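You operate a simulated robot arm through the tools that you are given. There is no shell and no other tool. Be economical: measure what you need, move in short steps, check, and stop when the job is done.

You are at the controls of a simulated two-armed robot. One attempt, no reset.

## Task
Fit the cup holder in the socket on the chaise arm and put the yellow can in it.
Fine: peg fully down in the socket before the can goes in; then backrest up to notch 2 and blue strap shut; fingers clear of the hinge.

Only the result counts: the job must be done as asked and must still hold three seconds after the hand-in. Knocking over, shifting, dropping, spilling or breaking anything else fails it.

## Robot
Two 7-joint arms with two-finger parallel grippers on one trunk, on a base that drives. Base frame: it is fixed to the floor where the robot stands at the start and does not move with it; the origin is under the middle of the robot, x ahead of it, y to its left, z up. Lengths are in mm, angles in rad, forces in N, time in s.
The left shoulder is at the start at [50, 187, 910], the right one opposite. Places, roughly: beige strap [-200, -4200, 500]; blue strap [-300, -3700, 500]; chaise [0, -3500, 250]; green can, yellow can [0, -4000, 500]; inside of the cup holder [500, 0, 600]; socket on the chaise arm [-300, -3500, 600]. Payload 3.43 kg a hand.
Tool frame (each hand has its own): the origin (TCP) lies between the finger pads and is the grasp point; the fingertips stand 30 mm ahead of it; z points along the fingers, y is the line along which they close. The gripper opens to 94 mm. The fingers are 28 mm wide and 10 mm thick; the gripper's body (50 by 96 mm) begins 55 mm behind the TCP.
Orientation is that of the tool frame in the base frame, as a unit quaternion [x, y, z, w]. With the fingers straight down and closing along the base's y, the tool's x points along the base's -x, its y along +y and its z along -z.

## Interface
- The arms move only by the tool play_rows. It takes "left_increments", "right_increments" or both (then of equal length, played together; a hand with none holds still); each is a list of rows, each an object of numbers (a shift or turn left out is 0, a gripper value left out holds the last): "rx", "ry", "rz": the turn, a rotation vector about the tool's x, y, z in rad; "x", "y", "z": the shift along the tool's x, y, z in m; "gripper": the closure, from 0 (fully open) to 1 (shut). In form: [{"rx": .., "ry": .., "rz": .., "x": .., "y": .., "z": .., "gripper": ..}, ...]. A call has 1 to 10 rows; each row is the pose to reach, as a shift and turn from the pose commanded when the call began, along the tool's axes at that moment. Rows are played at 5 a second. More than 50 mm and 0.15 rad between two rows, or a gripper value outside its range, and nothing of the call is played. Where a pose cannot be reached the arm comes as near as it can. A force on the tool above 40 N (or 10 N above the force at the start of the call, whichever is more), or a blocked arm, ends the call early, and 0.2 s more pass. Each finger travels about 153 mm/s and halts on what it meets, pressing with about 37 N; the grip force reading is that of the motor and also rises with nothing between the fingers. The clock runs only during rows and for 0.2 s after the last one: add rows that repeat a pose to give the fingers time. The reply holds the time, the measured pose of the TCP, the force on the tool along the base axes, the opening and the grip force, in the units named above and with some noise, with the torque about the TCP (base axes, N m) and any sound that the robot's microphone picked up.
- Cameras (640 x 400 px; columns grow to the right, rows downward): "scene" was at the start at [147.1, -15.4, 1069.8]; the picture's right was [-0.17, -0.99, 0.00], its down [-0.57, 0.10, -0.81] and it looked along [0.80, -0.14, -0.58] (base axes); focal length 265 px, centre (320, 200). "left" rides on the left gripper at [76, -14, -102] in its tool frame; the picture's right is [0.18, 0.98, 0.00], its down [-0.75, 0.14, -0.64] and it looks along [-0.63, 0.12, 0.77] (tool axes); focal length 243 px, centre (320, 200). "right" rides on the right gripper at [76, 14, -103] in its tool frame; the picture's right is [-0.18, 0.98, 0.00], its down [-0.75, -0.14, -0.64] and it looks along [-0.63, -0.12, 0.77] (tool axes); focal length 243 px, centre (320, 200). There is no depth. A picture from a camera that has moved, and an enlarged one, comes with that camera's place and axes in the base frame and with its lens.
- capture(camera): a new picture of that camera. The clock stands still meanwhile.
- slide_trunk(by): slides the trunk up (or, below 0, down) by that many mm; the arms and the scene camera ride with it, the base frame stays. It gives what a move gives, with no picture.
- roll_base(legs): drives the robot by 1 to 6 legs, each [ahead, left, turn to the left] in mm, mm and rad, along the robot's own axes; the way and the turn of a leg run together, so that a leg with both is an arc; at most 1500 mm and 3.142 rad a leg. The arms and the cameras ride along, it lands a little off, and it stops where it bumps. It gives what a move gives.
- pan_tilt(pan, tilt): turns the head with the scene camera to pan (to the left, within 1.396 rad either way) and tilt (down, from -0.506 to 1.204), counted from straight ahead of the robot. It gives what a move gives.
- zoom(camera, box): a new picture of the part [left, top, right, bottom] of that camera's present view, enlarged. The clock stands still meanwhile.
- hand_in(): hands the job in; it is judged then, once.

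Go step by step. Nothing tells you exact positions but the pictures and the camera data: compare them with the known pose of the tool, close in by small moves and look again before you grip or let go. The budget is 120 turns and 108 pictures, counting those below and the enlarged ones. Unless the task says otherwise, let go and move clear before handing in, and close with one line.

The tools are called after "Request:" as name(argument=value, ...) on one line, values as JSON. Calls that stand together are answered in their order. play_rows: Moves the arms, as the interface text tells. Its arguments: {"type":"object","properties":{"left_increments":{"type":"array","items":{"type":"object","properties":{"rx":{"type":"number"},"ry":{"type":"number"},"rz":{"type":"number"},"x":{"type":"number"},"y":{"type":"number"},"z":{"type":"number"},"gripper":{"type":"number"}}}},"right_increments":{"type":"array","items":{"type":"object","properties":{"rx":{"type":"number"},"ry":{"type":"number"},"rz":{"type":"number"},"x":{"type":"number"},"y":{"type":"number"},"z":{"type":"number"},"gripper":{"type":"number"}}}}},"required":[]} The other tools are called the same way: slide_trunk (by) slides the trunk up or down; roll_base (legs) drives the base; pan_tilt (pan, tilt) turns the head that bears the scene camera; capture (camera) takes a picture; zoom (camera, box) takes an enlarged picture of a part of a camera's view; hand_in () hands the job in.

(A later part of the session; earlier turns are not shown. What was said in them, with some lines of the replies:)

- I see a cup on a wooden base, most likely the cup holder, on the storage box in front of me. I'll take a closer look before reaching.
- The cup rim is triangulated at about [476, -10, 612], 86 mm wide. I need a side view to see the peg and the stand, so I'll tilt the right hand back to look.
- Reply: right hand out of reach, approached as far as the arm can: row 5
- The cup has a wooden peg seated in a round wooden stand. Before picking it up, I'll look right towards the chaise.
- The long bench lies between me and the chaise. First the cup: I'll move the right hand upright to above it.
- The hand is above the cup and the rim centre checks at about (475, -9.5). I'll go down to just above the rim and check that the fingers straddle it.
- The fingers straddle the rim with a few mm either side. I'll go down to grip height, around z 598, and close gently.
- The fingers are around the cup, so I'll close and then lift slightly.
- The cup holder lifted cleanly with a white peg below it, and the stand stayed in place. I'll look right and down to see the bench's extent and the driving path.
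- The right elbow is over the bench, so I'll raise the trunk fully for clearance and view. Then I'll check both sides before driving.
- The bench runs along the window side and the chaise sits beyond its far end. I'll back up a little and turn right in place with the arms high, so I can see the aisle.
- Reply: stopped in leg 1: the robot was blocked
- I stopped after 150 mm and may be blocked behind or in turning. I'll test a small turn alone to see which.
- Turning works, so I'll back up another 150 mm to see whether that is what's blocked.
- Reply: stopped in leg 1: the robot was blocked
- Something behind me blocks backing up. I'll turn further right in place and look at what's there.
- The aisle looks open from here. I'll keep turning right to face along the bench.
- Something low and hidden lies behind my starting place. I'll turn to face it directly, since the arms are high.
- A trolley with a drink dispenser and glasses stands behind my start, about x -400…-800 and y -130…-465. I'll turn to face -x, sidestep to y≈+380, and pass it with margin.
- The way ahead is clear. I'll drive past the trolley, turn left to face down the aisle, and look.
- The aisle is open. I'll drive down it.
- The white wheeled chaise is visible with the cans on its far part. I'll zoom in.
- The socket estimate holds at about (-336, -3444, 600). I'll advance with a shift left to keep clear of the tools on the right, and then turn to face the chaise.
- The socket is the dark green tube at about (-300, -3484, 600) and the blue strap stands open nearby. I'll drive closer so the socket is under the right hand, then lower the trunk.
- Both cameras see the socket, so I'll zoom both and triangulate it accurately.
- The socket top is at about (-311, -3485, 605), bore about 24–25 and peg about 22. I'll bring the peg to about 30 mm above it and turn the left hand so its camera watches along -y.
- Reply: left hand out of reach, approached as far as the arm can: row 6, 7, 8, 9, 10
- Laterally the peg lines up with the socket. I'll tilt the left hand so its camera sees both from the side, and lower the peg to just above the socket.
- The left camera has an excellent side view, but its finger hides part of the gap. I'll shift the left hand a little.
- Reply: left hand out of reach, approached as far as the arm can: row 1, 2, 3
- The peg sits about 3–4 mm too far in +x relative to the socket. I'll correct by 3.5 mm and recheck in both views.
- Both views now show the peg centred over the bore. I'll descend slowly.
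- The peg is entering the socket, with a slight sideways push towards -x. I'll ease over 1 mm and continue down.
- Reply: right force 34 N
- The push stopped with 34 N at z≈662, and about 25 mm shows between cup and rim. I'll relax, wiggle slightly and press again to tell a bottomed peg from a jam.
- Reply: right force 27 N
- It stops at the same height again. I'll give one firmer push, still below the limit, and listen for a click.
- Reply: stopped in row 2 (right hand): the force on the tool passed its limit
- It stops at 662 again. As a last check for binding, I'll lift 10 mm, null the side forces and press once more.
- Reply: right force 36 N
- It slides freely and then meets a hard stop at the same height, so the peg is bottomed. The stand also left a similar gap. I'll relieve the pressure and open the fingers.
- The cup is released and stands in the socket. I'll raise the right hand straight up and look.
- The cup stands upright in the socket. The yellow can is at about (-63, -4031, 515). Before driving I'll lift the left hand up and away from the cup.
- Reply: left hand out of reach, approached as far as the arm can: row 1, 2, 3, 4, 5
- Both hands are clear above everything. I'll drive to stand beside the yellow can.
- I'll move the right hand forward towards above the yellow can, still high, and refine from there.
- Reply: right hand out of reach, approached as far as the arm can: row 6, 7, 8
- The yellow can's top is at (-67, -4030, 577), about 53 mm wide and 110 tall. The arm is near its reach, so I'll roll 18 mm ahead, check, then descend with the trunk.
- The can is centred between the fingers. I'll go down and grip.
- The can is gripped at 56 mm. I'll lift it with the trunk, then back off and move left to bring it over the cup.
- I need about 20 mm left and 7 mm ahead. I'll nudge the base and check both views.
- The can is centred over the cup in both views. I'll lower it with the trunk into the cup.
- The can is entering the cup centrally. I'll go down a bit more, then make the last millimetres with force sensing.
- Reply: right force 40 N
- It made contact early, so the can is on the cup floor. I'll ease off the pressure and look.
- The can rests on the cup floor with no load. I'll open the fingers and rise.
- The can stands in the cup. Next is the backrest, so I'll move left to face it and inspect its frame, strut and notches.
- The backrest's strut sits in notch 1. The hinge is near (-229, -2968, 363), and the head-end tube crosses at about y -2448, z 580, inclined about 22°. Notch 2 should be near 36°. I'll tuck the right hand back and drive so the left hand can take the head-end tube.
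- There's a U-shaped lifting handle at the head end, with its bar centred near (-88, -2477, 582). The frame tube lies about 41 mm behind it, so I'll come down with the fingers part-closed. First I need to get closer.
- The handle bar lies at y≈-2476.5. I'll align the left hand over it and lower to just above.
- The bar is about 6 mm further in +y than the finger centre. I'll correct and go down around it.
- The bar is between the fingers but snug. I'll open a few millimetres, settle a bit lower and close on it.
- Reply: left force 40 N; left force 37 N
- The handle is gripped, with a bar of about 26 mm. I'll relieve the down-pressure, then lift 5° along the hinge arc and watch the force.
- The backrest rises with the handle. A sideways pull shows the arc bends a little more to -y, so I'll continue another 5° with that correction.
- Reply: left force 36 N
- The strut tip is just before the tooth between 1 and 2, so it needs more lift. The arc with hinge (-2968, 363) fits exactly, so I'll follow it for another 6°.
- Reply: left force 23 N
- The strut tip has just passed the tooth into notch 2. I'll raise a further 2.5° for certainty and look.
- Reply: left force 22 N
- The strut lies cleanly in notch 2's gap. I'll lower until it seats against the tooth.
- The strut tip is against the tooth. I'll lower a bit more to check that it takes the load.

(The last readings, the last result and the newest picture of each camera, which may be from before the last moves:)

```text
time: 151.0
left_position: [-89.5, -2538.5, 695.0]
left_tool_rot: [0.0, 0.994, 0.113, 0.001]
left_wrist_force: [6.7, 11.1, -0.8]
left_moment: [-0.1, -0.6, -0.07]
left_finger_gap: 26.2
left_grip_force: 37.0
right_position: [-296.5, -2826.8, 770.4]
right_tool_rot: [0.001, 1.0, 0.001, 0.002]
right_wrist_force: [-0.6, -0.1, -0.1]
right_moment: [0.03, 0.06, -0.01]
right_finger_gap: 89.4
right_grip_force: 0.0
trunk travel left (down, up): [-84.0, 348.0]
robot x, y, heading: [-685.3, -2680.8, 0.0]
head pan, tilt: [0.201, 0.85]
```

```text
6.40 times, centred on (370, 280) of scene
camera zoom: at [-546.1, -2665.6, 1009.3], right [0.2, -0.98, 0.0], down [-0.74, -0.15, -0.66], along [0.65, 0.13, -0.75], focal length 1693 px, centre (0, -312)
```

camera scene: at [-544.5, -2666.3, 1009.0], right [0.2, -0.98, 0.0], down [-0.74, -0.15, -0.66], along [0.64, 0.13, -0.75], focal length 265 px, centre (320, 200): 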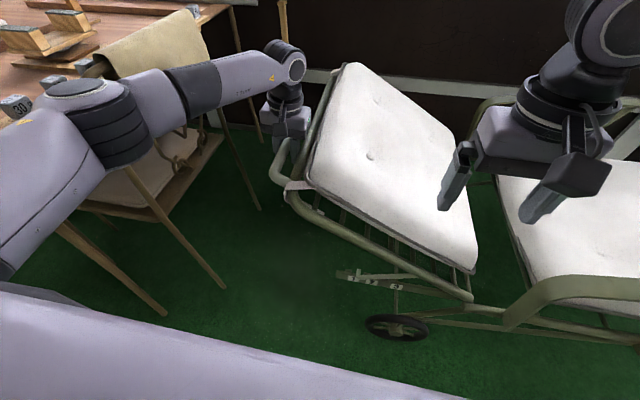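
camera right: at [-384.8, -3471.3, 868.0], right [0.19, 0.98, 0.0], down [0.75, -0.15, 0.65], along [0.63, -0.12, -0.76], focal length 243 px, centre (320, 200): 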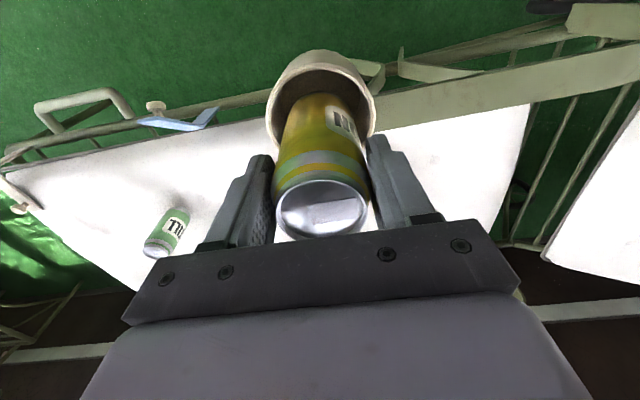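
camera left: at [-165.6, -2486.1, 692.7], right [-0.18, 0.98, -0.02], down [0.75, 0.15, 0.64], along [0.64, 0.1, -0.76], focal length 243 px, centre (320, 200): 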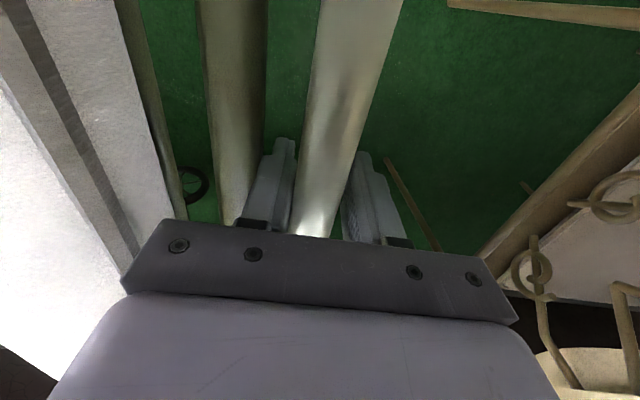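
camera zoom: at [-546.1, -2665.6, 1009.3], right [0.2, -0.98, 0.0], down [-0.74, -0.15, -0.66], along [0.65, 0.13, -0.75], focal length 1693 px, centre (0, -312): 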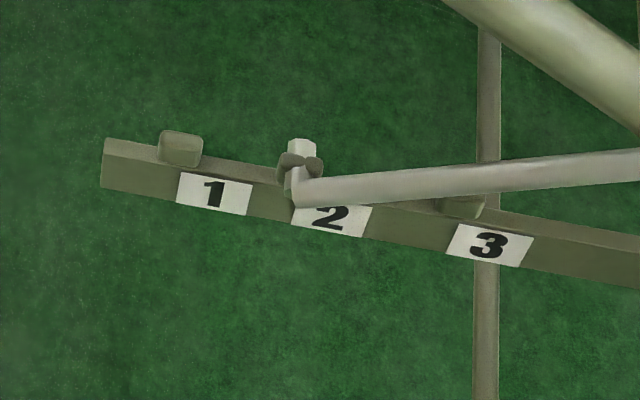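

The strut passed through the tooth without loading, so it had not latched; notch 2's seat must be near 42–43°. I'll raise to about 46° and lower again.

Request:
play_rows(left_increments=[{"y": -0.006, "z": -0.017, "rx": -0.035}, {"y": -0.015, "z": -0.0338, "rx": -0.07}, {"y": -0.024, "z": -0.0503, "rx": -0.105}, {"y": -0.0355, "z": -0.0688, "rx": -0.145}, {"y": -0.0355, "z": -0.0688, "rx": -0.145}])

Request:
zoom(camera="scene", box=[320, 250, 420, 310])

```text
time: 152.2
left_position: [-92.6, -2588.8, 754.7]
left_tool_rot: [0.002, 0.983, 0.184, 0.003]
left_wrist_force: [32.0, 0.3, -0.1]
left_moment: [0.06, 0.36, 0.31]
left_finger_gap: 26.4
left_grip_force: 36.6
left hand out of reach, approached as far as the arm can: row 4, 5
right_position: [-295.1, -2828.4, 770.1]
right_tool_rot: [0.001, 1.0, 0.0, 0.002]
right_wrist_force: [0.2, -0.4, 0.1]
right_moment: [0.0, 0.01, -0.01]
right_finger_gap: 89.2
right_grip_force: 0.1
trunk travel left (down, up): [-84.0, 348.0]
robot x, y, heading: [-682.3, -2683.3, -0.006]
head pan, tilt: [0.201, 0.85]
```

```text
6.40 times, centred on (370, 280) of scene
camera zoom: at [-543.5, -2666.2, 1008.9], right [0.2, -0.98, 0.0], down [-0.74, -0.15, -0.66], along [0.64, 0.13, -0.75], focal length 1693 px, centre (0, -312)
```

zoom: 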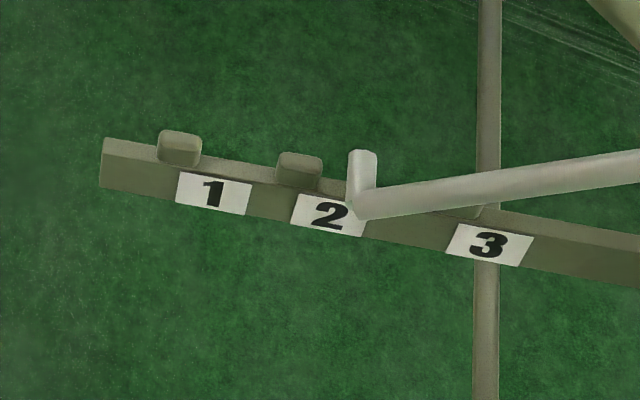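

The hook is well inside notch 2's span now, at about 46°. I'll lower gently and watch for it to catch.

Request:
play_rows(left_increments=[{"y": 0.003, "z": 0.009, "rx": 0.017}, {"y": 0.0065, "z": 0.018, "rx": 0.035}, {"y": 0.01, "z": 0.027, "rx": 0.052}, {"y": 0.013, "z": 0.0355, "rx": 0.07}, {"y": 0.0165, "z": 0.0445, "rx": 0.087}])

Request:
zoom(camera="scene", box=[320, 250, 420, 310])

```text
time: 153.2
left_position: [-96.0, -2572.3, 736.0]
left_tool_rot: [0.004, 0.989, 0.144, 0.008]
left_wrist_force: [-1.5, -2.1, 8.8]
left_moment: [0.01, 0.51, 0.46]
left_finger_gap: 26.5
left_grip_force: 37.7
right_position: [-299.0, -2829.5, 770.8]
right_tool_rot: [0.002, 1.0, 0.0, 0.004]
right_wrist_force: [-0.7, -0.6, -0.5]
right_moment: [0.0, 0.02, 0.01]
right_finger_gap: 89.4
right_grip_force: 0.0
trunk travel left (down, up): [-84.0, 348.0]
robot x, y, heading: [-687.2, -2679.4, -0.003]
head pan, tilt: [0.201, 0.85]
stopped in row 5 (left hand): the force on the tool passed its limit (the readings are from after the stop); the commanded pose is now the measured one
```

```text
6.40 times, centred on (370, 280) of scene
camera zoom: at [-547.1, -2667.0, 1009.5], right [0.2, -0.98, 0.0], down [-0.74, -0.15, -0.66], along [0.65, 0.13, -0.75], focal length 1693 px, centre (0, -312)
```

zoom: 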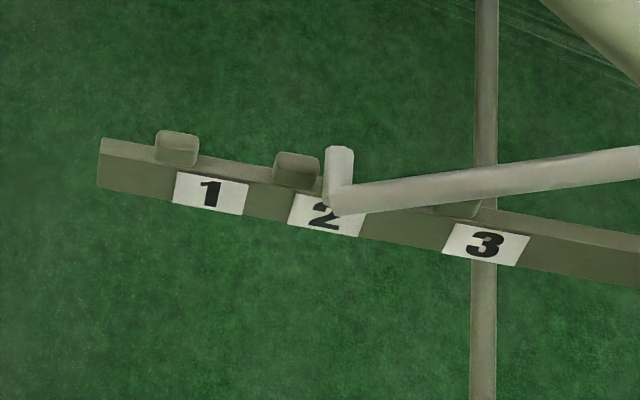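

The strut has caught: lowering met resistance with the hook seated in notch 2. I'll open the left fingers a little and withdraw upward along the tool axis.

Request:
play_rows(left_increments=[{"gripper": 0.66}, {"gripper": 0.62}, {"gripper": 0.62}])

Request:
play_rows(left_increments=[{"z": -0.015}, {"z": -0.035}, {"z": -0.06}, {"z": -0.09}, {"z": -0.13}])

Request:
capture(camera="scene")

```text
time: 154.0
left_position: [-95.7, -2570.3, 736.8]
left_tool_rot: [0.004, 0.989, 0.145, 0.008]
left_wrist_force: [-4.1, 4.3, 19.1]
left_moment: [-0.21, 0.21, 0.04]
left_finger_gap: 30.1
left_grip_force: 0.2
right_position: [-298.7, -2827.2, 772.8]
right_tool_rot: [0.002, 1.0, 0.0, 0.003]
right_wrist_force: [-0.1, 0.3, -0.5]
right_moment: [0.0, -0.03, -0.03]
right_finger_gap: 89.5
right_grip_force: 0.0
trunk travel left (down, up): [-84.0, 348.0]
robot x, y, heading: [-683.5, -2681.2, -0.003]
head pan, tilt: [0.201, 0.85]
```

```text
time: 154.7
left_position: [-94.8, -2585.7, 762.8]
left_tool_rot: [0.003, 0.989, 0.151, 0.003]
left_wrist_force: [4.9, -7.2, -29.3]
left_moment: [3.55, -2.41, 1.27]
left_finger_gap: 45.0
left_grip_force: 7.9
right_position: [-296.4, -2829.7, 770.4]
right_tool_rot: [0.003, 1.0, 0.0, 0.002]
right_wrist_force: [0.3, 0.1, -0.8]
right_moment: [0.02, 0.01, 0.01]
right_finger_gap: 89.2
right_grip_force: 0.1
trunk travel left (down, up): [-84.0, 348.0]
robot x, y, heading: [-685.5, -2680.2, -0.002]
head pan, tilt: [0.201, 0.85]
stopped in row 3 (left hand): the force on the tool passed its limit (the readings are from after the stop); the commanded pose is now the measured one
```

```text
19 pictures are left
camera scene: at [-544.4, -2667.5, 1008.8], right [0.2, -0.98, 0.0], down [-0.74, -0.15, -0.66], along [0.65, 0.13, -0.75], focal length 265 px, centre (320, 200)
```

scene: 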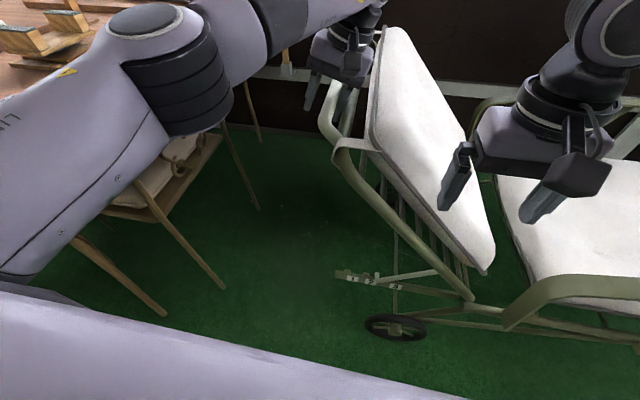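

A finger caught on something during withdrawal. I'll stop and look from the left camera.

Request:
capture(camera="left")

Request:
zoom(camera="scene", box=[285, 40, 415, 160])

```text
18 pictures are left
camera left: at [-172.5, -2630.8, 856.0], right [-0.18, 0.94, 0.29], down [0.75, -0.06, 0.66], along [0.64, 0.34, -0.69], focal length 243 px, centre (320, 200)
```

left: 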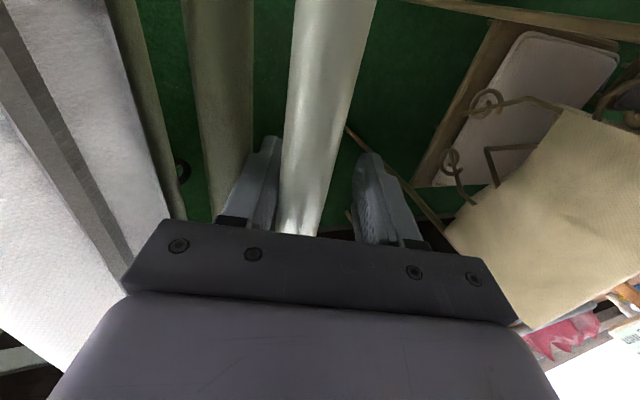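

```text
3.33 times, centred on (350, 100) of scene
camera zoom: at [-544.4, -2667.5, 1008.8], right [0.2, -0.98, 0.0], down [-0.74, -0.15, -0.66], along [0.65, 0.13, -0.75], focal length 882 px, centre (220, 533)
```

zoom: 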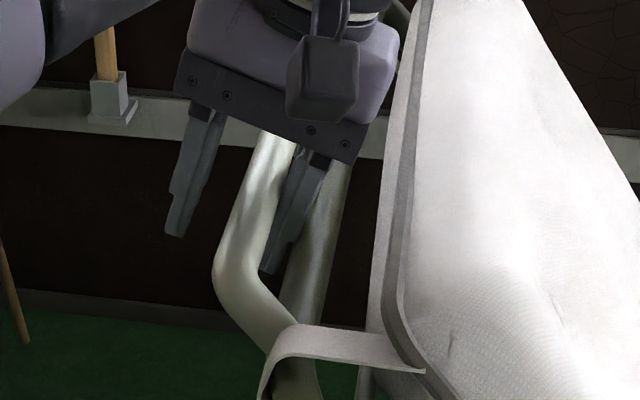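

The -y finger was opening against the frame tube and dragging. I'll recentre the hand on the bar with a narrower opening before pulling out.

Request:
play_rows(left_increments=[{"y": -0.004, "gripper": 0.6}, {"y": -0.007, "gripper": 0.65}, {"y": -0.009, "gripper": 0.68}, {"y": -0.009, "gripper": 0.68}])

Request:
zoom(camera="left", box=[180, 100, 460, 260])

```text
time: 155.7
left_position: [-96.7, -2593.5, 762.8]
left_tool_rot: [0.002, 0.989, 0.15, 0.002]
left_wrist_force: [16.7, -1.2, -22.8]
left_moment: [3.87, 0.29, 2.29]
left_finger_gap: 34.9
left_grip_force: 4.1
right_position: [-295.7, -2830.0, 769.1]
right_tool_rot: [0.002, 1.0, 0.0, 0.002]
right_wrist_force: [-0.3, 0.4, 0.6]
right_moment: [0.04, 0.0, 0.01]
right_finger_gap: 89.4
right_grip_force: 0.1
trunk travel left (down, up): [-84.0, 348.0]
robot x, y, heading: [-685.8, -2680.7, -0.004]
head pan, tilt: [0.201, 0.85]
```

```text
2.29 times, centred on (320, 180) of left
camera zoom: at [-172.3, -2637.2, 856.3], right [-0.18, 0.94, 0.29], down [0.75, -0.06, 0.66], along [0.63, 0.34, -0.69], focal length 555 px, centre (320, 246)
```

zoom: 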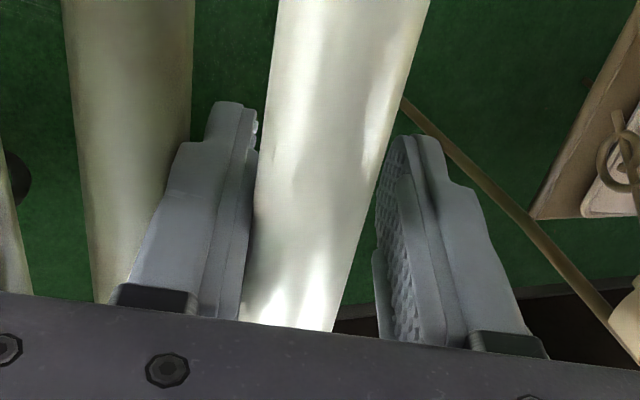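

The hand still carries the backrest's weight. I'll lower it back onto the notch so it unloads, then try again.

Request:
play_rows(left_increments=[{"y": 0.002, "z": 0.008, "gripper": 0.66}, {"y": 0.004, "z": 0.016}, {"y": 0.006, "z": 0.022}, {"y": 0.006, "z": 0.022, "gripper": 0.62}, {"y": 0.006, "z": 0.022, "gripper": 0.62}])

Request:
zoom(camera="left", box=[180, 100, 460, 260])

```text
time: 156.9
left_position: [-96.7, -2581.1, 747.7]
left_tool_rot: [0.003, 0.989, 0.15, 0.006]
left_wrist_force: [14.6, 12.5, 4.0]
left_moment: [0.41, -0.24, 0.66]
left_finger_gap: 28.8
left_grip_force: 0.0
right_position: [-297.4, -2829.2, 769.9]
right_tool_rot: [0.002, 1.0, 0.0, 0.002]
right_wrist_force: [-0.1, -1.2, 0.6]
right_moment: [-0.06, 0.0, 0.01]
right_finger_gap: 89.3
right_grip_force: 0.1
trunk travel left (down, up): [-84.0, 348.0]
robot x, y, heading: [-678.6, -2676.8, -0.0]
head pan, tilt: [0.201, 0.85]
```

```text
2.29 times, centred on (320, 180) of left
camera zoom: at [-173.4, -2624.6, 840.6], right [-0.18, 0.94, 0.29], down [0.75, -0.06, 0.66], along [0.64, 0.34, -0.69], focal length 555 px, centre (320, 246)
```

zoom: 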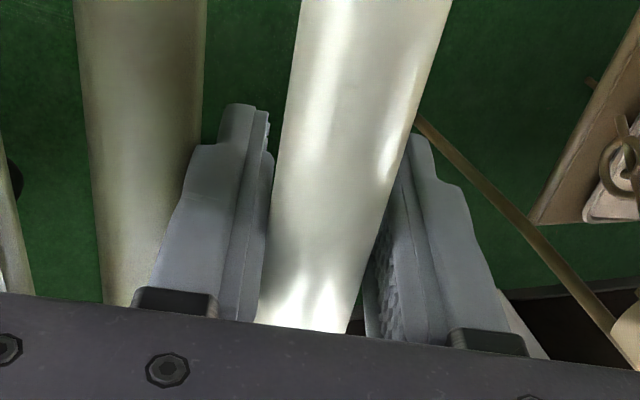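

Opening is still blocked because the -y finger presses the frame tube, which pushes the hand to +y. I'll shift the hand +y a few mm while opening.

Request:
play_rows(left_increments=[{"y": 0.003, "z": 0.0, "gripper": 0.64}, {"y": 0.005, "z": 0.0, "gripper": 0.64}, {"y": 0.006, "z": 0.0, "gripper": 0.64}])

```text
time: 157.7
left_position: [-96.3, -2576.7, 747.5]
left_tool_rot: [0.005, 0.989, 0.15, 0.003]
left_wrist_force: [16.3, 4.0, -6.2]
left_moment: [0.63, -0.31, 0.74]
left_finger_gap: 33.0
left_grip_force: 0.0
right_position: [-296.0, -2829.4, 770.3]
right_tool_rot: [0.002, 1.0, 0.0, 0.002]
right_wrist_force: [-0.4, -0.1, 0.6]
right_moment: [0.03, -0.05, 0.01]
right_finger_gap: 89.2
right_grip_force: 0.0
trunk travel left (down, up): [-84.0, 348.0]
robot x, y, heading: [-684.1, -2683.2, -0.006]
head pan, tilt: [0.201, 0.85]
```

The opening is free now at 33 mm. I'll withdraw in small steps.

Request:
play_rows(left_increments=[{"x": -0.003, "y": 0.001}, {"x": -0.003, "y": 0.001, "z": -0.006}, {"x": -0.003, "y": 0.001, "z": -0.012}, {"x": -0.003, "y": 0.001, "z": -0.018}])

```text
time: 158.7
left_position: [-96.1, -2583.7, 758.6]
left_tool_rot: [0.007, 0.989, 0.15, -0.001]
left_wrist_force: [-19.2, -10.1, -32.8]
left_moment: [3.62, -0.82, 1.49]
left_finger_gap: 44.5
left_grip_force: 9.6
right_position: [-296.9, -2830.3, 771.0]
right_tool_rot: [0.002, 1.0, 0.001, 0.002]
right_wrist_force: [-0.5, -0.4, 0.8]
right_moment: [0.02, -0.03, 0.02]
right_finger_gap: 89.4
right_grip_force: 0.1
trunk travel left (down, up): [-84.0, 348.0]
robot x, y, heading: [-681.1, -2682.2, 0.002]
head pan, tilt: [0.201, 0.85]
```

The finger's thick base wedges between bar and tube at this tilt. The tube lies level with the bar, so an upright hand has more room. I'll lower back to unload, then rotate the hand upright about the bar.

Request:
play_rows(left_increments=[{"y": 0.002, "z": 0.007, "gripper": 0.66}, {"y": 0.0035, "z": 0.0135}, {"y": 0.0035, "z": 0.0135, "rx": 0.06}, {"y": 0.0035, "z": 0.0135, "rx": 0.12}, {"y": 0.0035, "z": 0.0135, "rx": 0.18}, {"y": 0.0035, "z": 0.0135, "rx": 0.24}, {"y": 0.0035, "z": 0.0135, "rx": 0.3}, {"y": 0.0035, "z": 0.0135, "rx": 0.3}])

Request:
zoom(camera="scene", box=[285, 40, 415, 160])

```text
time: 159.8
left_position: [-92.2, -2567.5, 741.0]
left_tool_rot: [0.0, 0.993, 0.116, -0.002]
left_wrist_force: [0.3, -3.3, -37.3]
left_moment: [8.55, -3.43, -0.24]
left_finger_gap: 38.4
left_grip_force: 5.5
right_position: [-295.9, -2830.9, 769.5]
right_tool_rot: [0.002, 1.0, 0.0, 0.002]
right_wrist_force: [0.3, 0.9, -0.9]
right_moment: [-0.04, -0.02, 0.03]
right_finger_gap: 89.6
right_grip_force: 0.0
trunk travel left (down, up): [-84.0, 348.0]
robot x, y, heading: [-682.2, -2679.1, -0.009]
head pan, tilt: [0.201, 0.85]
stopped in row 5 (left hand): the force on the tool passed its limit (the readings are from after the stop); the commanded pose is now the measured one
```

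```text
3.33 times, centred on (350, 100) of scene
camera zoom: at [-544.1, -2667.6, 1008.9], right [0.2, -0.98, 0.0], down [-0.74, -0.15, -0.66], along [0.65, 0.13, -0.75], focal length 882 px, centre (220, 533)
```

zoom: 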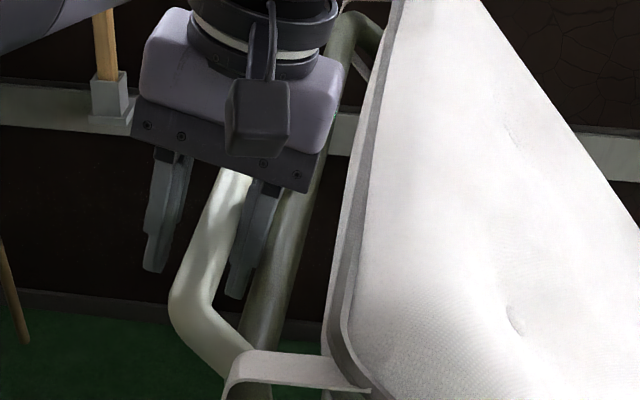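

Rotating that way raised the moment, so the hand wants to tilt the other way, perpendicular to the backrest plane. I'll rotate it in that direction.

Request:
play_rows(left_increments=[{"rx": -0.06}, {"rx": -0.12}, {"rx": -0.18}, {"rx": -0.24}, {"rx": -0.28}, {"rx": -0.28}])

```text
time: 161.2
left_position: [-96.5, -2570.7, 748.4]
left_tool_rot: [0.002, 0.97, 0.243, 0.001]
left_wrist_force: [0.1, -3.2, 0.2]
left_moment: [0.03, 0.04, 0.01]
left_finger_gap: 33.3
left_grip_force: 0.8
right_position: [-297.4, -2830.1, 770.4]
right_tool_rot: [0.001, 1.0, 0.0, 0.003]
right_wrist_force: [-0.3, 0.3, -0.3]
right_moment: [-0.03, -0.01, 0.02]
right_finger_gap: 89.2
right_grip_force: 0.0
trunk travel left (down, up): [-84.0, 348.0]
robot x, y, heading: [-681.6, -2682.2, -0.003]
head pan, tilt: [0.201, 0.85]
```

The load is gone: moments are near zero. I'll withdraw along the tool axis in small steps.

Request:
play_rows(left_increments=[{"z": -0.006}, {"z": -0.012}, {"z": -0.018}, {"z": -0.024}])

```text
time: 162.2
left_position: [-100.3, -2578.3, 769.0]
left_tool_rot: [0.001, 0.97, 0.243, 0.001]
left_wrist_force: [-0.8, 0.4, -0.6]
left_moment: [-0.02, 0.03, -0.01]
left_finger_gap: 32.3
left_grip_force: 0.4
left hand out of reach, approached as far as the arm can: row 3, 4
right_position: [-297.8, -2830.8, 770.4]
right_tool_rot: [0.003, 1.0, 0.0, 0.003]
right_wrist_force: [0.5, 0.1, -0.3]
right_moment: [0.01, 0.0, -0.01]
right_finger_gap: 89.1
right_grip_force: 0.0
trunk travel left (down, up): [-84.0, 348.0]
robot x, y, heading: [-684.9, -2683.1, -0.006]
head pan, tilt: [0.201, 0.85]
```

It's free. The arm is at its reach, so I'll slide 20 mm towards me along the bar and keep withdrawing.

Request:
play_rows(left_increments=[{"x": 0.015}, {"x": 0.025, "z": -0.006}, {"x": 0.027, "z": -0.015}, {"x": 0.03, "z": -0.026}, {"x": 0.035, "z": -0.04}])

Request:
capture(camera="scene")

```text
time: 163.4
left_position: [-135.3, -2598.1, 804.2]
left_tool_rot: [0.0, 0.97, 0.244, 0.002]
left_wrist_force: [0.6, 0.0, 0.0]
left_moment: [-0.03, -0.01, -0.01]
left_finger_gap: 32.0
left_grip_force: 0.0
right_position: [-297.4, -2829.7, 770.9]
right_tool_rot: [0.002, 1.0, -0.001, 0.004]
right_wrist_force: [0.5, 0.4, -1.1]
right_moment: [0.0, -0.01, 0.0]
right_finger_gap: 89.4
right_grip_force: 0.0
trunk travel left (down, up): [-84.0, 348.0]
robot x, y, heading: [-684.0, -2684.7, -0.006]
head pan, tilt: [0.201, 0.85]
```

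```text
13 pictures are left
camera scene: at [-546.3, -2667.0, 1009.4], right [0.2, -0.98, 0.0], down [-0.74, -0.15, -0.66], along [0.65, 0.13, -0.75], focal length 265 px, centre (320, 200)
```

scene: 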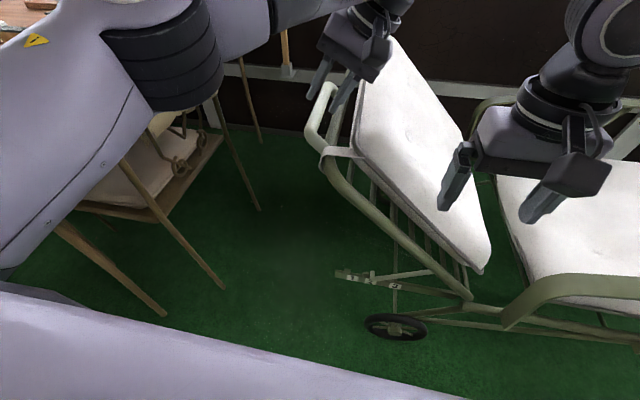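

The left hand is clear. I'll raise the trunk and verify the notch.

Request:
slide_trunk(by=160)

Request:
zoom(camera="scene", box=[300, 200, 460, 320])

```text
time: 165.2
left_position: [-133.9, -2598.0, 964.1]
left_tool_rot: [0.0, 0.97, 0.243, 0.001]
left_wrist_force: [0.3, -0.3, 0.3]
left_moment: [0.03, -0.02, -0.01]
left_finger_gap: 31.9
left_grip_force: 0.1
right_position: [-297.3, -2828.9, 932.0]
right_tool_rot: [0.003, 1.0, 0.0, 0.003]
right_wrist_force: [-0.6, 0.3, -0.2]
right_moment: [0.0, -0.02, -0.02]
right_finger_gap: 89.2
right_grip_force: 0.0
trunk travel left (down, up): [-244.0, 188.0]
robot x, y, heading: [-687.5, -2682.8, -0.005]
head pan, tilt: [0.201, 0.85]
```

```text
3.33 times, centred on (380, 260) of scene
camera zoom: at [-546.2, -2667.0, 1169.4], right [0.2, -0.98, 0.0], down [-0.74, -0.15, -0.66], along [0.65, 0.13, -0.75], focal length 882 px, centre (120, 0)
```

zoom: 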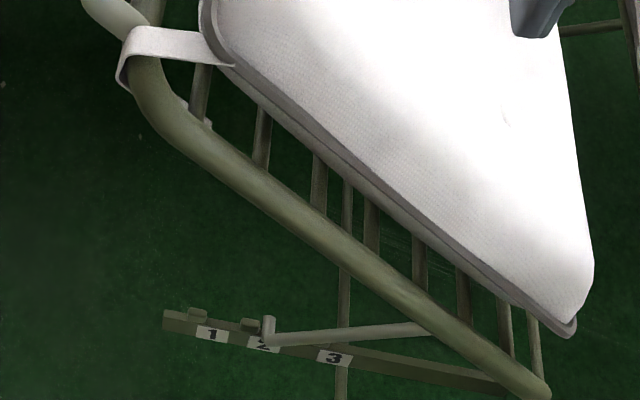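

The strut is seated in notch 2. From earlier views the blue strap is hinged near (-240, -3724, 447), leaning outward with its tip near (-317, -3726, 570); it must swing inward onto the cushion. I'll retract the left hand and drive there.

Request:
play_rows(left_increments=[{"x": 0.03, "y": 0.011, "z": -0.022}, {"x": 0.065, "y": 0.023, "z": -0.044}, {"x": 0.1, "y": 0.035, "z": -0.066}, {"x": 0.14, "y": 0.047, "z": -0.088}, {"x": 0.18, "y": 0.059, "z": -0.11}, {"x": 0.22, "y": 0.07, "z": -0.132}, {"x": 0.25, "y": 0.07, "z": -0.132}])

Request:
roll_base(legs=[[-50, 0, 0.003], [0, -895, 0]])

Request:
pan_tilt(pan=-0.15, tilt=0.9)

Request:
capture(camera="scene")

```text
time: 166.8
left_position: [-385.2, -2599.3, 1113.1]
left_tool_rot: [0.001, 0.97, 0.243, 0.002]
left_wrist_force: [0.0, 0.4, 0.3]
left_moment: [-0.03, -0.03, 0.01]
left_finger_gap: 32.1
left_grip_force: 0.0
right_position: [-297.7, -2829.7, 931.9]
right_tool_rot: [0.002, 1.0, 0.0, 0.003]
right_wrist_force: [1.0, 0.5, 0.4]
right_moment: [-0.01, 0.04, -0.01]
right_finger_gap: 89.2
right_grip_force: 0.1
trunk travel left (down, up): [-244.0, 188.0]
robot x, y, heading: [-684.6, -2681.7, -0.006]
head pan, tilt: [0.201, 0.85]
```

```text
time: 172.0
left_position: [-437.3, -3489.5, 1112.6]
left_tool_rot: [0.001, 0.97, 0.243, 0.001]
left_wrist_force: [-0.5, 0.5, -0.2]
left_moment: [0.03, -0.02, 0.01]
left_finger_gap: 32.0
left_grip_force: 0.1
right_position: [-349.8, -3720.1, 930.3]
right_tool_rot: [0.002, 1.0, 0.0, 0.003]
right_wrist_force: [0.6, -0.6, -1.7]
right_moment: [-0.03, 0.04, -0.01]
right_finger_gap: 89.3
right_grip_force: 0.1
trunk travel left (down, up): [-244.0, 188.0]
robot x, y, heading: [-739.0, -3571.0, -0.003]
head pan, tilt: [0.201, 0.85]
```

```text
time: 172.8
left_position: [-437.9, -3489.9, 1112.3]
left_tool_rot: [0.001, 0.97, 0.242, 0.001]
left_wrist_force: [-0.8, -0.5, 0.4]
left_moment: [-0.02, -0.02, -0.04]
left_finger_gap: 32.0
left_grip_force: 0.1
right_position: [-350.3, -3720.5, 931.4]
right_tool_rot: [0.003, 1.0, 0.001, 0.004]
right_wrist_force: [-0.1, 0.1, 0.4]
right_moment: [-0.01, -0.01, -0.04]
right_finger_gap: 89.4
right_grip_force: 0.0
trunk travel left (down, up): [-244.0, 188.0]
robot x, y, heading: [-736.8, -3574.0, -0.003]
head pan, tilt: [-0.15, 0.901]
```

```text
11 pictures are left
camera scene: at [-600.3, -3584.5, 1165.6], right [-0.15, -0.99, 0.0], down [-0.77, 0.12, -0.62], along [0.61, -0.1, -0.78], focal length 265 px, centre (320, 200)
```

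scene: 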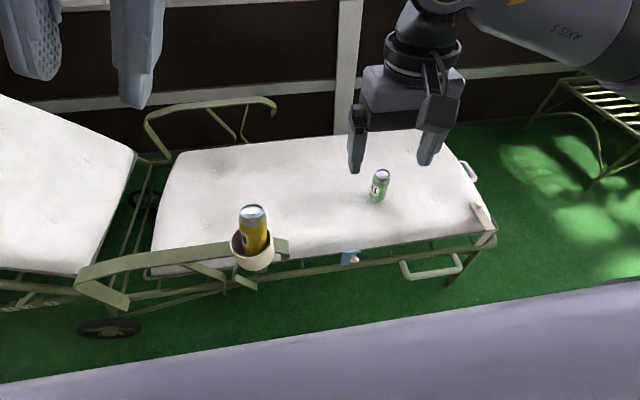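

Request:
zoom(camera="scene", box=[320, 225, 380, 285])

Request:
zoom(camera="right", box=[220, 0, 420, 130])

```text
6.67 times, centred on (350, 255) of scene
camera zoom: at [-600.3, -3584.5, 1165.6], right [-0.15, -0.99, 0.0], down [-0.77, 0.12, -0.62], along [0.61, -0.1, -0.78], focal length 1764 px, centre (120, -167)
```

zoom: 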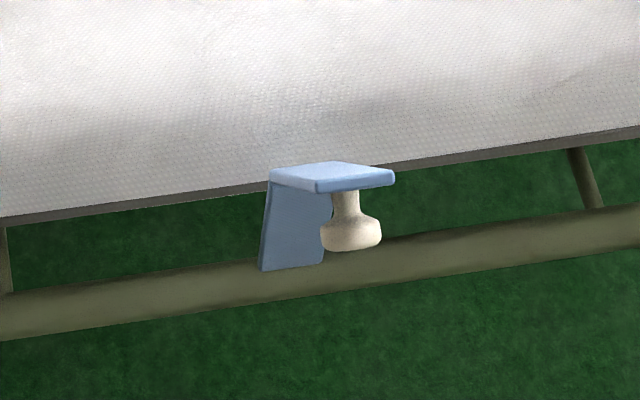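

```text
3.08 times, centred on (320, 65) of right
camera zoom: at [-426.0, -3706.8, 1032.5], right [0.19, 0.98, 0.0], down [0.75, -0.14, 0.65], along [0.64, -0.12, -0.76], focal length 746 px, centre (320, 615)
```

zoom: 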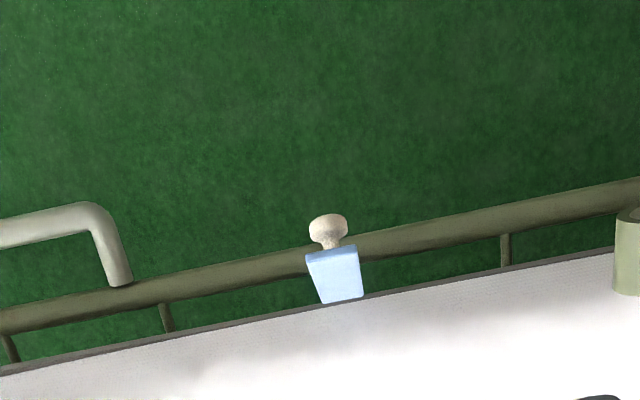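

The flap leans outward and up, with its knob on the outer side. I'll lower with closed fingers outside of it, then sweep inward to flip it over.

Request:
slide_trunk(by=-180)

Request:
play_rows(right_increments=[{"x": 0.03, "y": -0.003, "z": 0.0, "gripper": 1.0}, {"x": 0.065, "y": -0.003, "z": 0.02, "gripper": 1.0}, {"x": 0.065, "y": -0.003, "z": 0.06}, {"x": 0.065, "y": -0.003, "z": 0.1}, {"x": 0.065, "y": -0.003, "z": 0.14}, {"x": 0.065, "y": -0.003, "z": 0.172}, {"x": 0.065, "y": -0.003, "z": 0.172}])

Request:
capture(camera="scene")

```text
time: 174.8
left_position: [-436.7, -3488.2, 933.5]
left_tool_rot: [0.0, 0.97, 0.244, 0.002]
left_wrist_force: [1.1, 0.4, 0.8]
left_moment: [-0.01, 0.01, 0.0]
left_finger_gap: 31.9
left_grip_force: 0.0
right_position: [-349.0, -3720.4, 752.6]
right_tool_rot: [0.002, 1.0, 0.0, 0.003]
right_wrist_force: [0.9, -0.4, 1.0]
right_moment: [-0.02, 0.0, 0.0]
right_finger_gap: 89.1
right_grip_force: 0.0
trunk travel left (down, up): [-64.0, 368.0]
robot x, y, heading: [-738.0, -3573.3, -0.004]
head pan, tilt: [-0.15, 0.901]
```

```text
time: 176.4
left_position: [-436.5, -3489.1, 932.8]
left_tool_rot: [0.001, 0.97, 0.244, 0.001]
left_wrist_force: [0.2, 0.0, 0.5]
left_moment: [0.02, -0.04, 0.02]
left_finger_gap: 32.1
left_grip_force: 0.1
right_position: [-415.1, -3723.1, 578.9]
right_tool_rot: [0.003, 1.0, -0.001, 0.004]
right_wrist_force: [-0.1, 1.8, 0.6]
right_moment: [-0.01, 0.01, -0.02]
right_finger_gap: 0.0
right_grip_force: 33.3
trunk travel left (down, up): [-64.0, 368.0]
robot x, y, heading: [-735.4, -3569.7, -0.002]
head pan, tilt: [-0.15, 0.901]
```

```text
8 pictures are left
camera scene: at [-600.3, -3584.6, 985.6], right [-0.15, -0.99, 0.0], down [-0.77, 0.12, -0.62], along [0.61, -0.1, -0.78], focal length 265 px, centre (320, 200)
```

scene: 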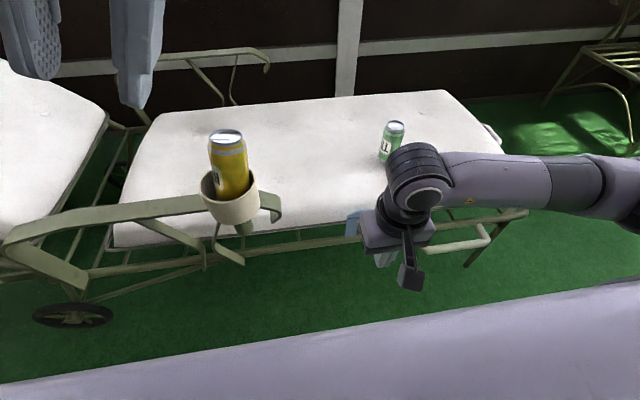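

The hand is outside the strap at the right y. I'll sweep inward in steps and watch the force.

Request:
play_rows(right_increments=[{"x": -0.03}, {"x": -0.06}, {"x": -0.09}, {"x": -0.12}, {"x": -0.15}])

Request:
zoom(camera="right", box=[180, 0, 480, 240])

```text
time: 177.7
left_position: [-437.1, -3488.9, 932.6]
left_tool_rot: [0.001, 0.97, 0.243, 0.001]
left_wrist_force: [-1.1, -0.3, 0.1]
left_moment: [-0.01, 0.0, 0.02]
left_finger_gap: 32.1
left_grip_force: 0.1
right_position: [-264.3, -3723.4, 580.9]
right_tool_rot: [0.002, 1.0, 0.0, 0.003]
right_wrist_force: [0.2, -0.8, 0.8]
right_moment: [0.01, 0.01, -0.01]
right_finger_gap: 0.0
right_grip_force: 32.9
trunk travel left (down, up): [-64.0, 368.0]
robot x, y, heading: [-738.5, -3570.8, 0.0]
head pan, tilt: [-0.15, 0.901]
```

```text
1.67 times, centred on (330, 120) of right
camera zoom: at [-341.3, -3710.5, 682.7], right [0.19, 0.98, 0.0], down [0.75, -0.14, 0.65], along [0.64, -0.12, -0.76], focal length 404 px, centre (303, 333)
```

zoom: 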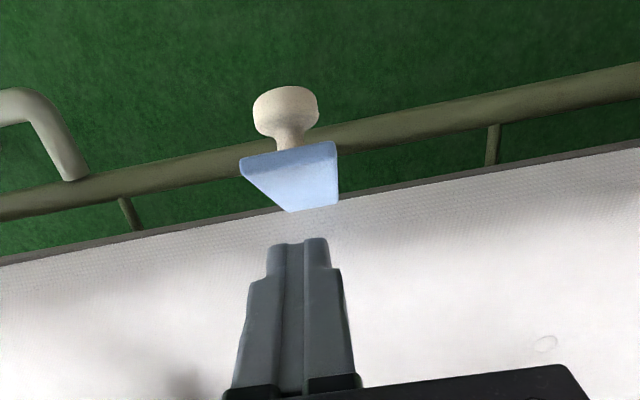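

The fingers passed just above the flap without touching it. I'll go back out, lower 45 mm and sweep again.

Request:
play_rows(right_increments=[{"x": 0.05, "z": -0.01}, {"x": 0.1, "z": -0.01}, {"x": 0.15, "z": 0.0}, {"x": 0.15, "z": 0.025}, {"x": 0.15, "z": 0.045}])

Request:
play_rows(right_increments=[{"x": -0.025}, {"x": -0.05}, {"x": -0.075}, {"x": -0.1}, {"x": -0.125}, {"x": -0.15}, {"x": -0.175}])

Request:
zoom(camera="right", box=[180, 0, 480, 240])

```text
refused: row 1 steps farther than a row can; nothing moved
```

```text
time: 179.2
left_position: [-437.9, -3489.0, 932.3]
left_tool_rot: [0.0, 0.97, 0.242, 0.001]
left_wrist_force: [0.0, 0.6, 0.2]
left_moment: [-0.01, -0.02, 0.02]
left_finger_gap: 32.0
left_grip_force: 0.2
right_position: [-113.1, -3723.7, 581.0]
right_tool_rot: [0.001, 1.0, 0.0, 0.003]
right_wrist_force: [0.0, 0.6, -0.4]
right_moment: [0.03, 0.04, 0.0]
right_finger_gap: 0.1
right_grip_force: 33.1
right hand out of reach, approached as far as the arm can: row 7
trunk travel left (down, up): [-64.0, 368.0]
robot x, y, heading: [-736.5, -3571.0, -0.003]
head pan, tilt: [-0.15, 0.901]
```

```text
1.67 times, centred on (330, 120) of right
camera zoom: at [-189.9, -3709.7, 682.5], right [0.19, 0.98, 0.0], down [0.75, -0.14, 0.65], along [0.64, -0.12, -0.76], focal length 404 px, centre (303, 333)
```

zoom: 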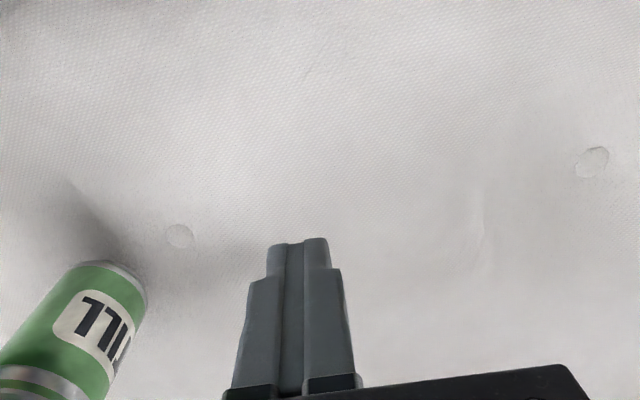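

The return move was refused and the hand went further in, still harmlessly above the cushion. I'll bring it back out over the strap now.

Request:
play_rows(right_increments=[{"z": -0.04}, {"x": 0.045, "z": -0.04}, {"x": 0.09, "z": -0.04}, {"x": 0.135, "z": -0.04}, {"x": 0.18, "z": -0.04}, {"x": 0.225, "z": -0.04}, {"x": 0.27, "z": -0.04}, {"x": 0.305, "z": -0.03}, {"x": 0.305, "z": 0.01}, {"x": 0.305, "z": 0.045}])

```text
time: 181.4
left_position: [-438.5, -3489.7, 931.9]
left_tool_rot: [0.0, 0.97, 0.243, 0.001]
left_wrist_force: [-0.5, 0.0, -0.4]
left_moment: [0.0, 0.02, 0.0]
left_finger_gap: 31.9
left_grip_force: 0.1
right_position: [-416.1, -3722.8, 533.4]
right_tool_rot: [0.003, 1.0, 0.0, 0.003]
right_wrist_force: [0.1, 1.0, 0.0]
right_moment: [-0.04, -0.02, -0.01]
right_finger_gap: 0.0
right_grip_force: 33.1
trunk travel left (down, up): [-64.0, 368.0]
robot x, y, heading: [-732.8, -3573.6, 0.003]
head pan, tilt: [-0.15, 0.901]
```

Request:
play_rows(right_increments=[{"x": -0.025}, {"x": -0.05}, {"x": -0.075}, {"x": -0.1}, {"x": -0.125}, {"x": -0.145}])

Request:
zoom(camera="right", box=[180, 0, 480, 240])

```text
time: 182.6
left_position: [-437.0, -3489.2, 932.1]
left_tool_rot: [0.001, 0.97, 0.243, 0.001]
left_wrist_force: [0.0, 0.2, 0.3]
left_moment: [0.02, 0.02, -0.01]
left_finger_gap: 31.8
left_grip_force: 0.0
right_position: [-310.8, -3721.8, 536.6]
right_tool_rot: [0.0, 1.0, 0.001, 0.0]
right_wrist_force: [0.1, 0.4, -0.6]
right_moment: [0.01, 0.01, 0.04]
right_finger_gap: 0.0
right_grip_force: 32.8
trunk travel left (down, up): [-64.0, 368.0]
robot x, y, heading: [-735.4, -3575.2, -0.005]
head pan, tilt: [-0.15, 0.901]
stopped in row 5 (right hand): the force on the tool passed its limit (the readings are from after the stop); the commanded pose is now the measured one
```

```text
1.67 times, centred on (330, 120) of right
camera zoom: at [-386.8, -3708.8, 638.7], right [0.19, 0.98, 0.0], down [0.75, -0.14, 0.64], along [0.63, -0.12, -0.77], focal length 404 px, centre (303, 333)
```

zoom: 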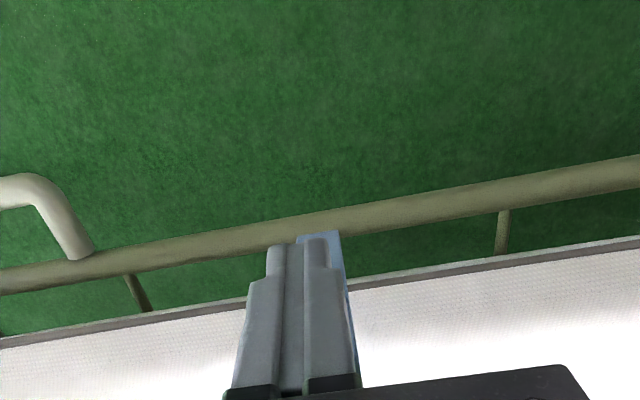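

Contact: the flap now stands behind the fingers. I'll keep pushing inward in small steps.

Request:
play_rows(right_increments=[{"x": -0.008}, {"x": -0.016}, {"x": -0.024}, {"x": -0.032}, {"x": -0.04}])

```text
time: 183.8
left_position: [-437.6, -3489.4, 931.8]
left_tool_rot: [0.001, 0.97, 0.243, 0.002]
left_wrist_force: [-1.0, -0.1, 0.1]
left_moment: [-0.03, -0.02, 0.02]
left_finger_gap: 31.8
left_grip_force: 0.1
right_position: [-268.7, -3720.6, 539.7]
right_tool_rot: [0.0, 1.0, 0.0, 0.002]
right_wrist_force: [0.1, 0.3, 0.1]
right_moment: [0.01, 0.02, 0.02]
right_finger_gap: 0.0
right_grip_force: 33.2
trunk travel left (down, up): [-64.0, 368.0]
robot x, y, heading: [-740.0, -3568.4, -0.0]
head pan, tilt: [-0.15, 0.901]
```

Request:
play_rows(right_increments=[{"x": -0.02}, {"x": -0.04}, {"x": -0.06}, {"x": -0.08}, {"x": -0.1}])

Request:
zoom(camera="scene", box=[290, 150, 420, 280])

```text
time: 185.0
left_position: [-437.2, -3489.9, 931.8]
left_tool_rot: [0.001, 0.97, 0.243, 0.001]
left_wrist_force: [0.4, -0.9, -0.6]
left_moment: [-0.01, 0.0, 0.0]
left_finger_gap: 32.1
left_grip_force: 0.2
right_position: [-170.7, -3721.6, 538.9]
right_tool_rot: [0.001, 1.0, 0.001, 0.002]
right_wrist_force: [0.7, -0.5, 0.2]
right_moment: [0.03, -0.02, 0.0]
right_finger_gap: 0.0
right_grip_force: 32.9
trunk travel left (down, up): [-64.0, 368.0]
robot x, y, heading: [-732.0, -3568.6, -0.007]
head pan, tilt: [-0.15, 0.901]
```

```text
3.08 times, centred on (355, 215) of scene
camera zoom: at [-600.6, -3584.7, 985.6], right [-0.15, -0.99, 0.0], down [-0.77, 0.12, -0.62], along [0.61, -0.1, -0.78], focal length 814 px, centre (212, 154)
```

zoom: 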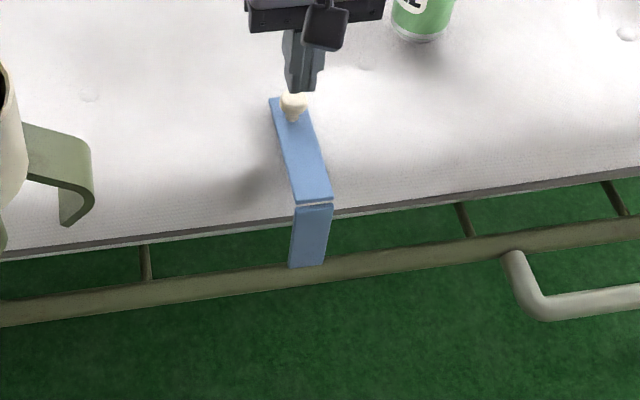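

The strap has flipped onto the cushion with its knob on top, right below the fingers. I'll press down on the knob to shut it.

Request:
play_rows(right_increments=[{"x": 0.007}, {"x": 0.007, "z": 0.005}, {"x": 0.007, "z": 0.01}, {"x": 0.007, "z": 0.015}, {"x": 0.007, "z": 0.02}, {"x": 0.007, "z": 0.025}, {"x": 0.007, "z": 0.03}])

```text
time: 186.6
left_position: [-438.6, -3490.2, 933.3]
left_tool_rot: [0.001, 0.97, 0.242, 0.002]
left_wrist_force: [-0.5, -0.1, 0.4]
left_moment: [0.03, 0.01, -0.01]
left_finger_gap: 31.9
left_grip_force: 0.1
right_position: [-178.3, -3720.8, 510.8]
right_tool_rot: [0.0, 1.0, 0.001, 0.003]
right_wrist_force: [-10.5, -4.9, 17.9]
right_moment: [-0.16, 0.09, -0.07]
right_finger_gap: 0.3
right_grip_force: 33.4
trunk travel left (down, up): [-64.0, 368.0]
robot x, y, heading: [-732.5, -3575.1, -0.005]
head pan, tilt: [-0.15, 0.901]
```

Request:
play_rows(right_increments=[{"z": 0.004}, {"z": 0.008}, {"z": 0.012}, {"z": 0.012}])

Request:
zoom(camera="scene", box=[300, 160, 400, 260])

```text
time: 187.0
left_position: [-440.6, -3490.2, 935.0]
left_tool_rot: [0.002, 0.97, 0.243, 0.004]
left_wrist_force: [0.5, 1.2, 0.8]
left_moment: [0.0, -0.02, 0.01]
left_finger_gap: 31.7
left_grip_force: 0.0
right_position: [-177.4, -3721.6, 510.9]
right_tool_rot: [0.001, 1.0, 0.001, 0.003]
right_wrist_force: [-16.0, -4.7, 22.8]
right_moment: [-0.14, 0.15, -0.1]
right_finger_gap: 0.4
right_grip_force: 32.9
trunk travel left (down, up): [-64.0, 368.0]
robot x, y, heading: [-734.3, -3571.7, -0.0]
head pan, tilt: [-0.15, 0.901]
stopped in row 2 (right hand): the force on the tool passed its limit (the readings are from after the stop); the commanded pose is now the measured one
```

```text
4.00 times, centred on (350, 210) of scene
camera zoom: at [-602.9, -3584.8, 986.0], right [-0.16, -0.99, 0.0], down [-0.77, 0.12, -0.62], along [0.62, -0.1, -0.78], focal length 1058 px, centre (200, 160)
```

zoom: 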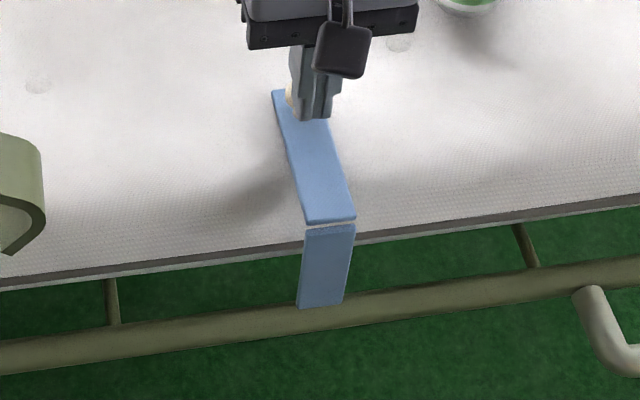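

The strap is pressed flat with 40 N and goes no further. I'll lift the hand straight up and check that it stays shut.

Request:
play_rows(right_increments=[{"z": -0.01}, {"z": -0.04}, {"z": -0.08}, {"z": -0.12}, {"z": -0.16}, {"z": -0.2}])

Request:
slide_trunk(by=200)

Request:
capture(camera="scene")

```text
time: 188.4
left_position: [-439.1, -3489.6, 932.8]
left_tool_rot: [0.002, 0.97, 0.243, 0.001]
left_wrist_force: [-1.1, -0.2, -0.6]
left_moment: [-0.02, -0.03, 0.0]
left_finger_gap: 32.1
left_grip_force: 0.1
right_position: [-176.3, -3721.1, 706.7]
right_tool_rot: [0.002, 1.0, 0.001, 0.002]
right_wrist_force: [0.0, -0.2, 0.3]
right_moment: [-0.01, -0.03, -0.01]
right_finger_gap: 0.0
right_grip_force: 32.8
trunk travel left (down, up): [-64.0, 368.0]
robot x, y, heading: [-736.1, -3573.2, -0.006]
head pan, tilt: [-0.15, 0.901]
```

```text
time: 190.6
left_position: [-438.1, -3489.2, 1131.8]
left_tool_rot: [0.002, 0.97, 0.242, 0.001]
left_wrist_force: [0.5, -0.4, 0.2]
left_moment: [0.0, 0.0, -0.02]
left_finger_gap: 31.9
left_grip_force: 0.0
right_position: [-176.3, -3721.8, 906.3]
right_tool_rot: [0.001, 1.0, 0.001, 0.002]
right_wrist_force: [-0.2, 1.0, -0.3]
right_moment: [-0.02, 0.0, -0.01]
right_finger_gap: 0.0
right_grip_force: 33.2
trunk travel left (down, up): [-264.0, 168.0]
robot x, y, heading: [-735.0, -3574.1, -0.002]
head pan, tilt: [-0.15, 0.901]
```

```text
2 pictures are left
camera scene: at [-600.7, -3584.9, 1185.5], right [-0.15, -0.99, 0.0], down [-0.77, 0.12, -0.62], along [0.61, -0.1, -0.78], focal length 265 px, centre (320, 200)
```

scene: 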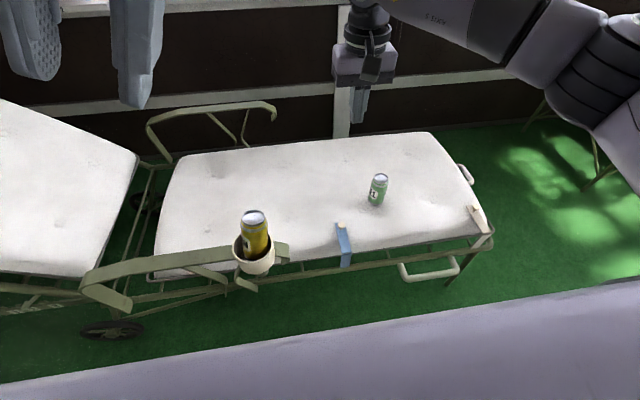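

Request:
zoom(camera="scene", box=[310, 160, 510, 290])

```text
3.08 times, centred on (410, 225) of scene
camera zoom: at [-600.7, -3584.9, 1185.5], right [-0.15, -0.99, 0.0], down [-0.77, 0.12, -0.62], along [0.61, -0.1, -0.78], focal length 814 px, centre (43, 123)
```

zoom: 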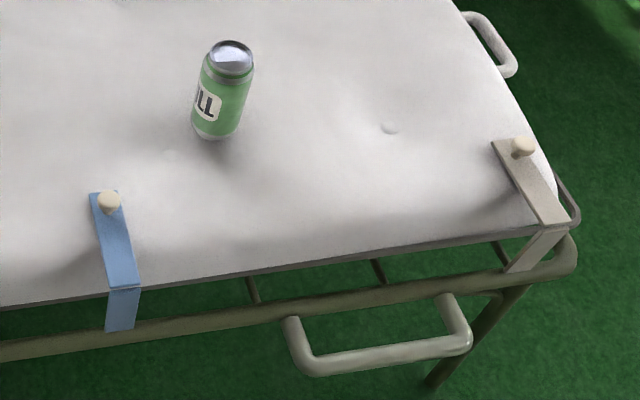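

The blue strap lies shut just like the beige one. The can is in the seated cup holder, the backrest is in notch 2, and both hands are well clear, so I'm handing in.

Request:
hand_in()

```text
The job is handed in.
```

I handed the job in. The cup holder's peg is down to a hard stop in the socket on the chaise arm, and the yellow can stands in it. The backrest is up in notch 2, the blue strap is shut, and the fingers are clear of the hinge.
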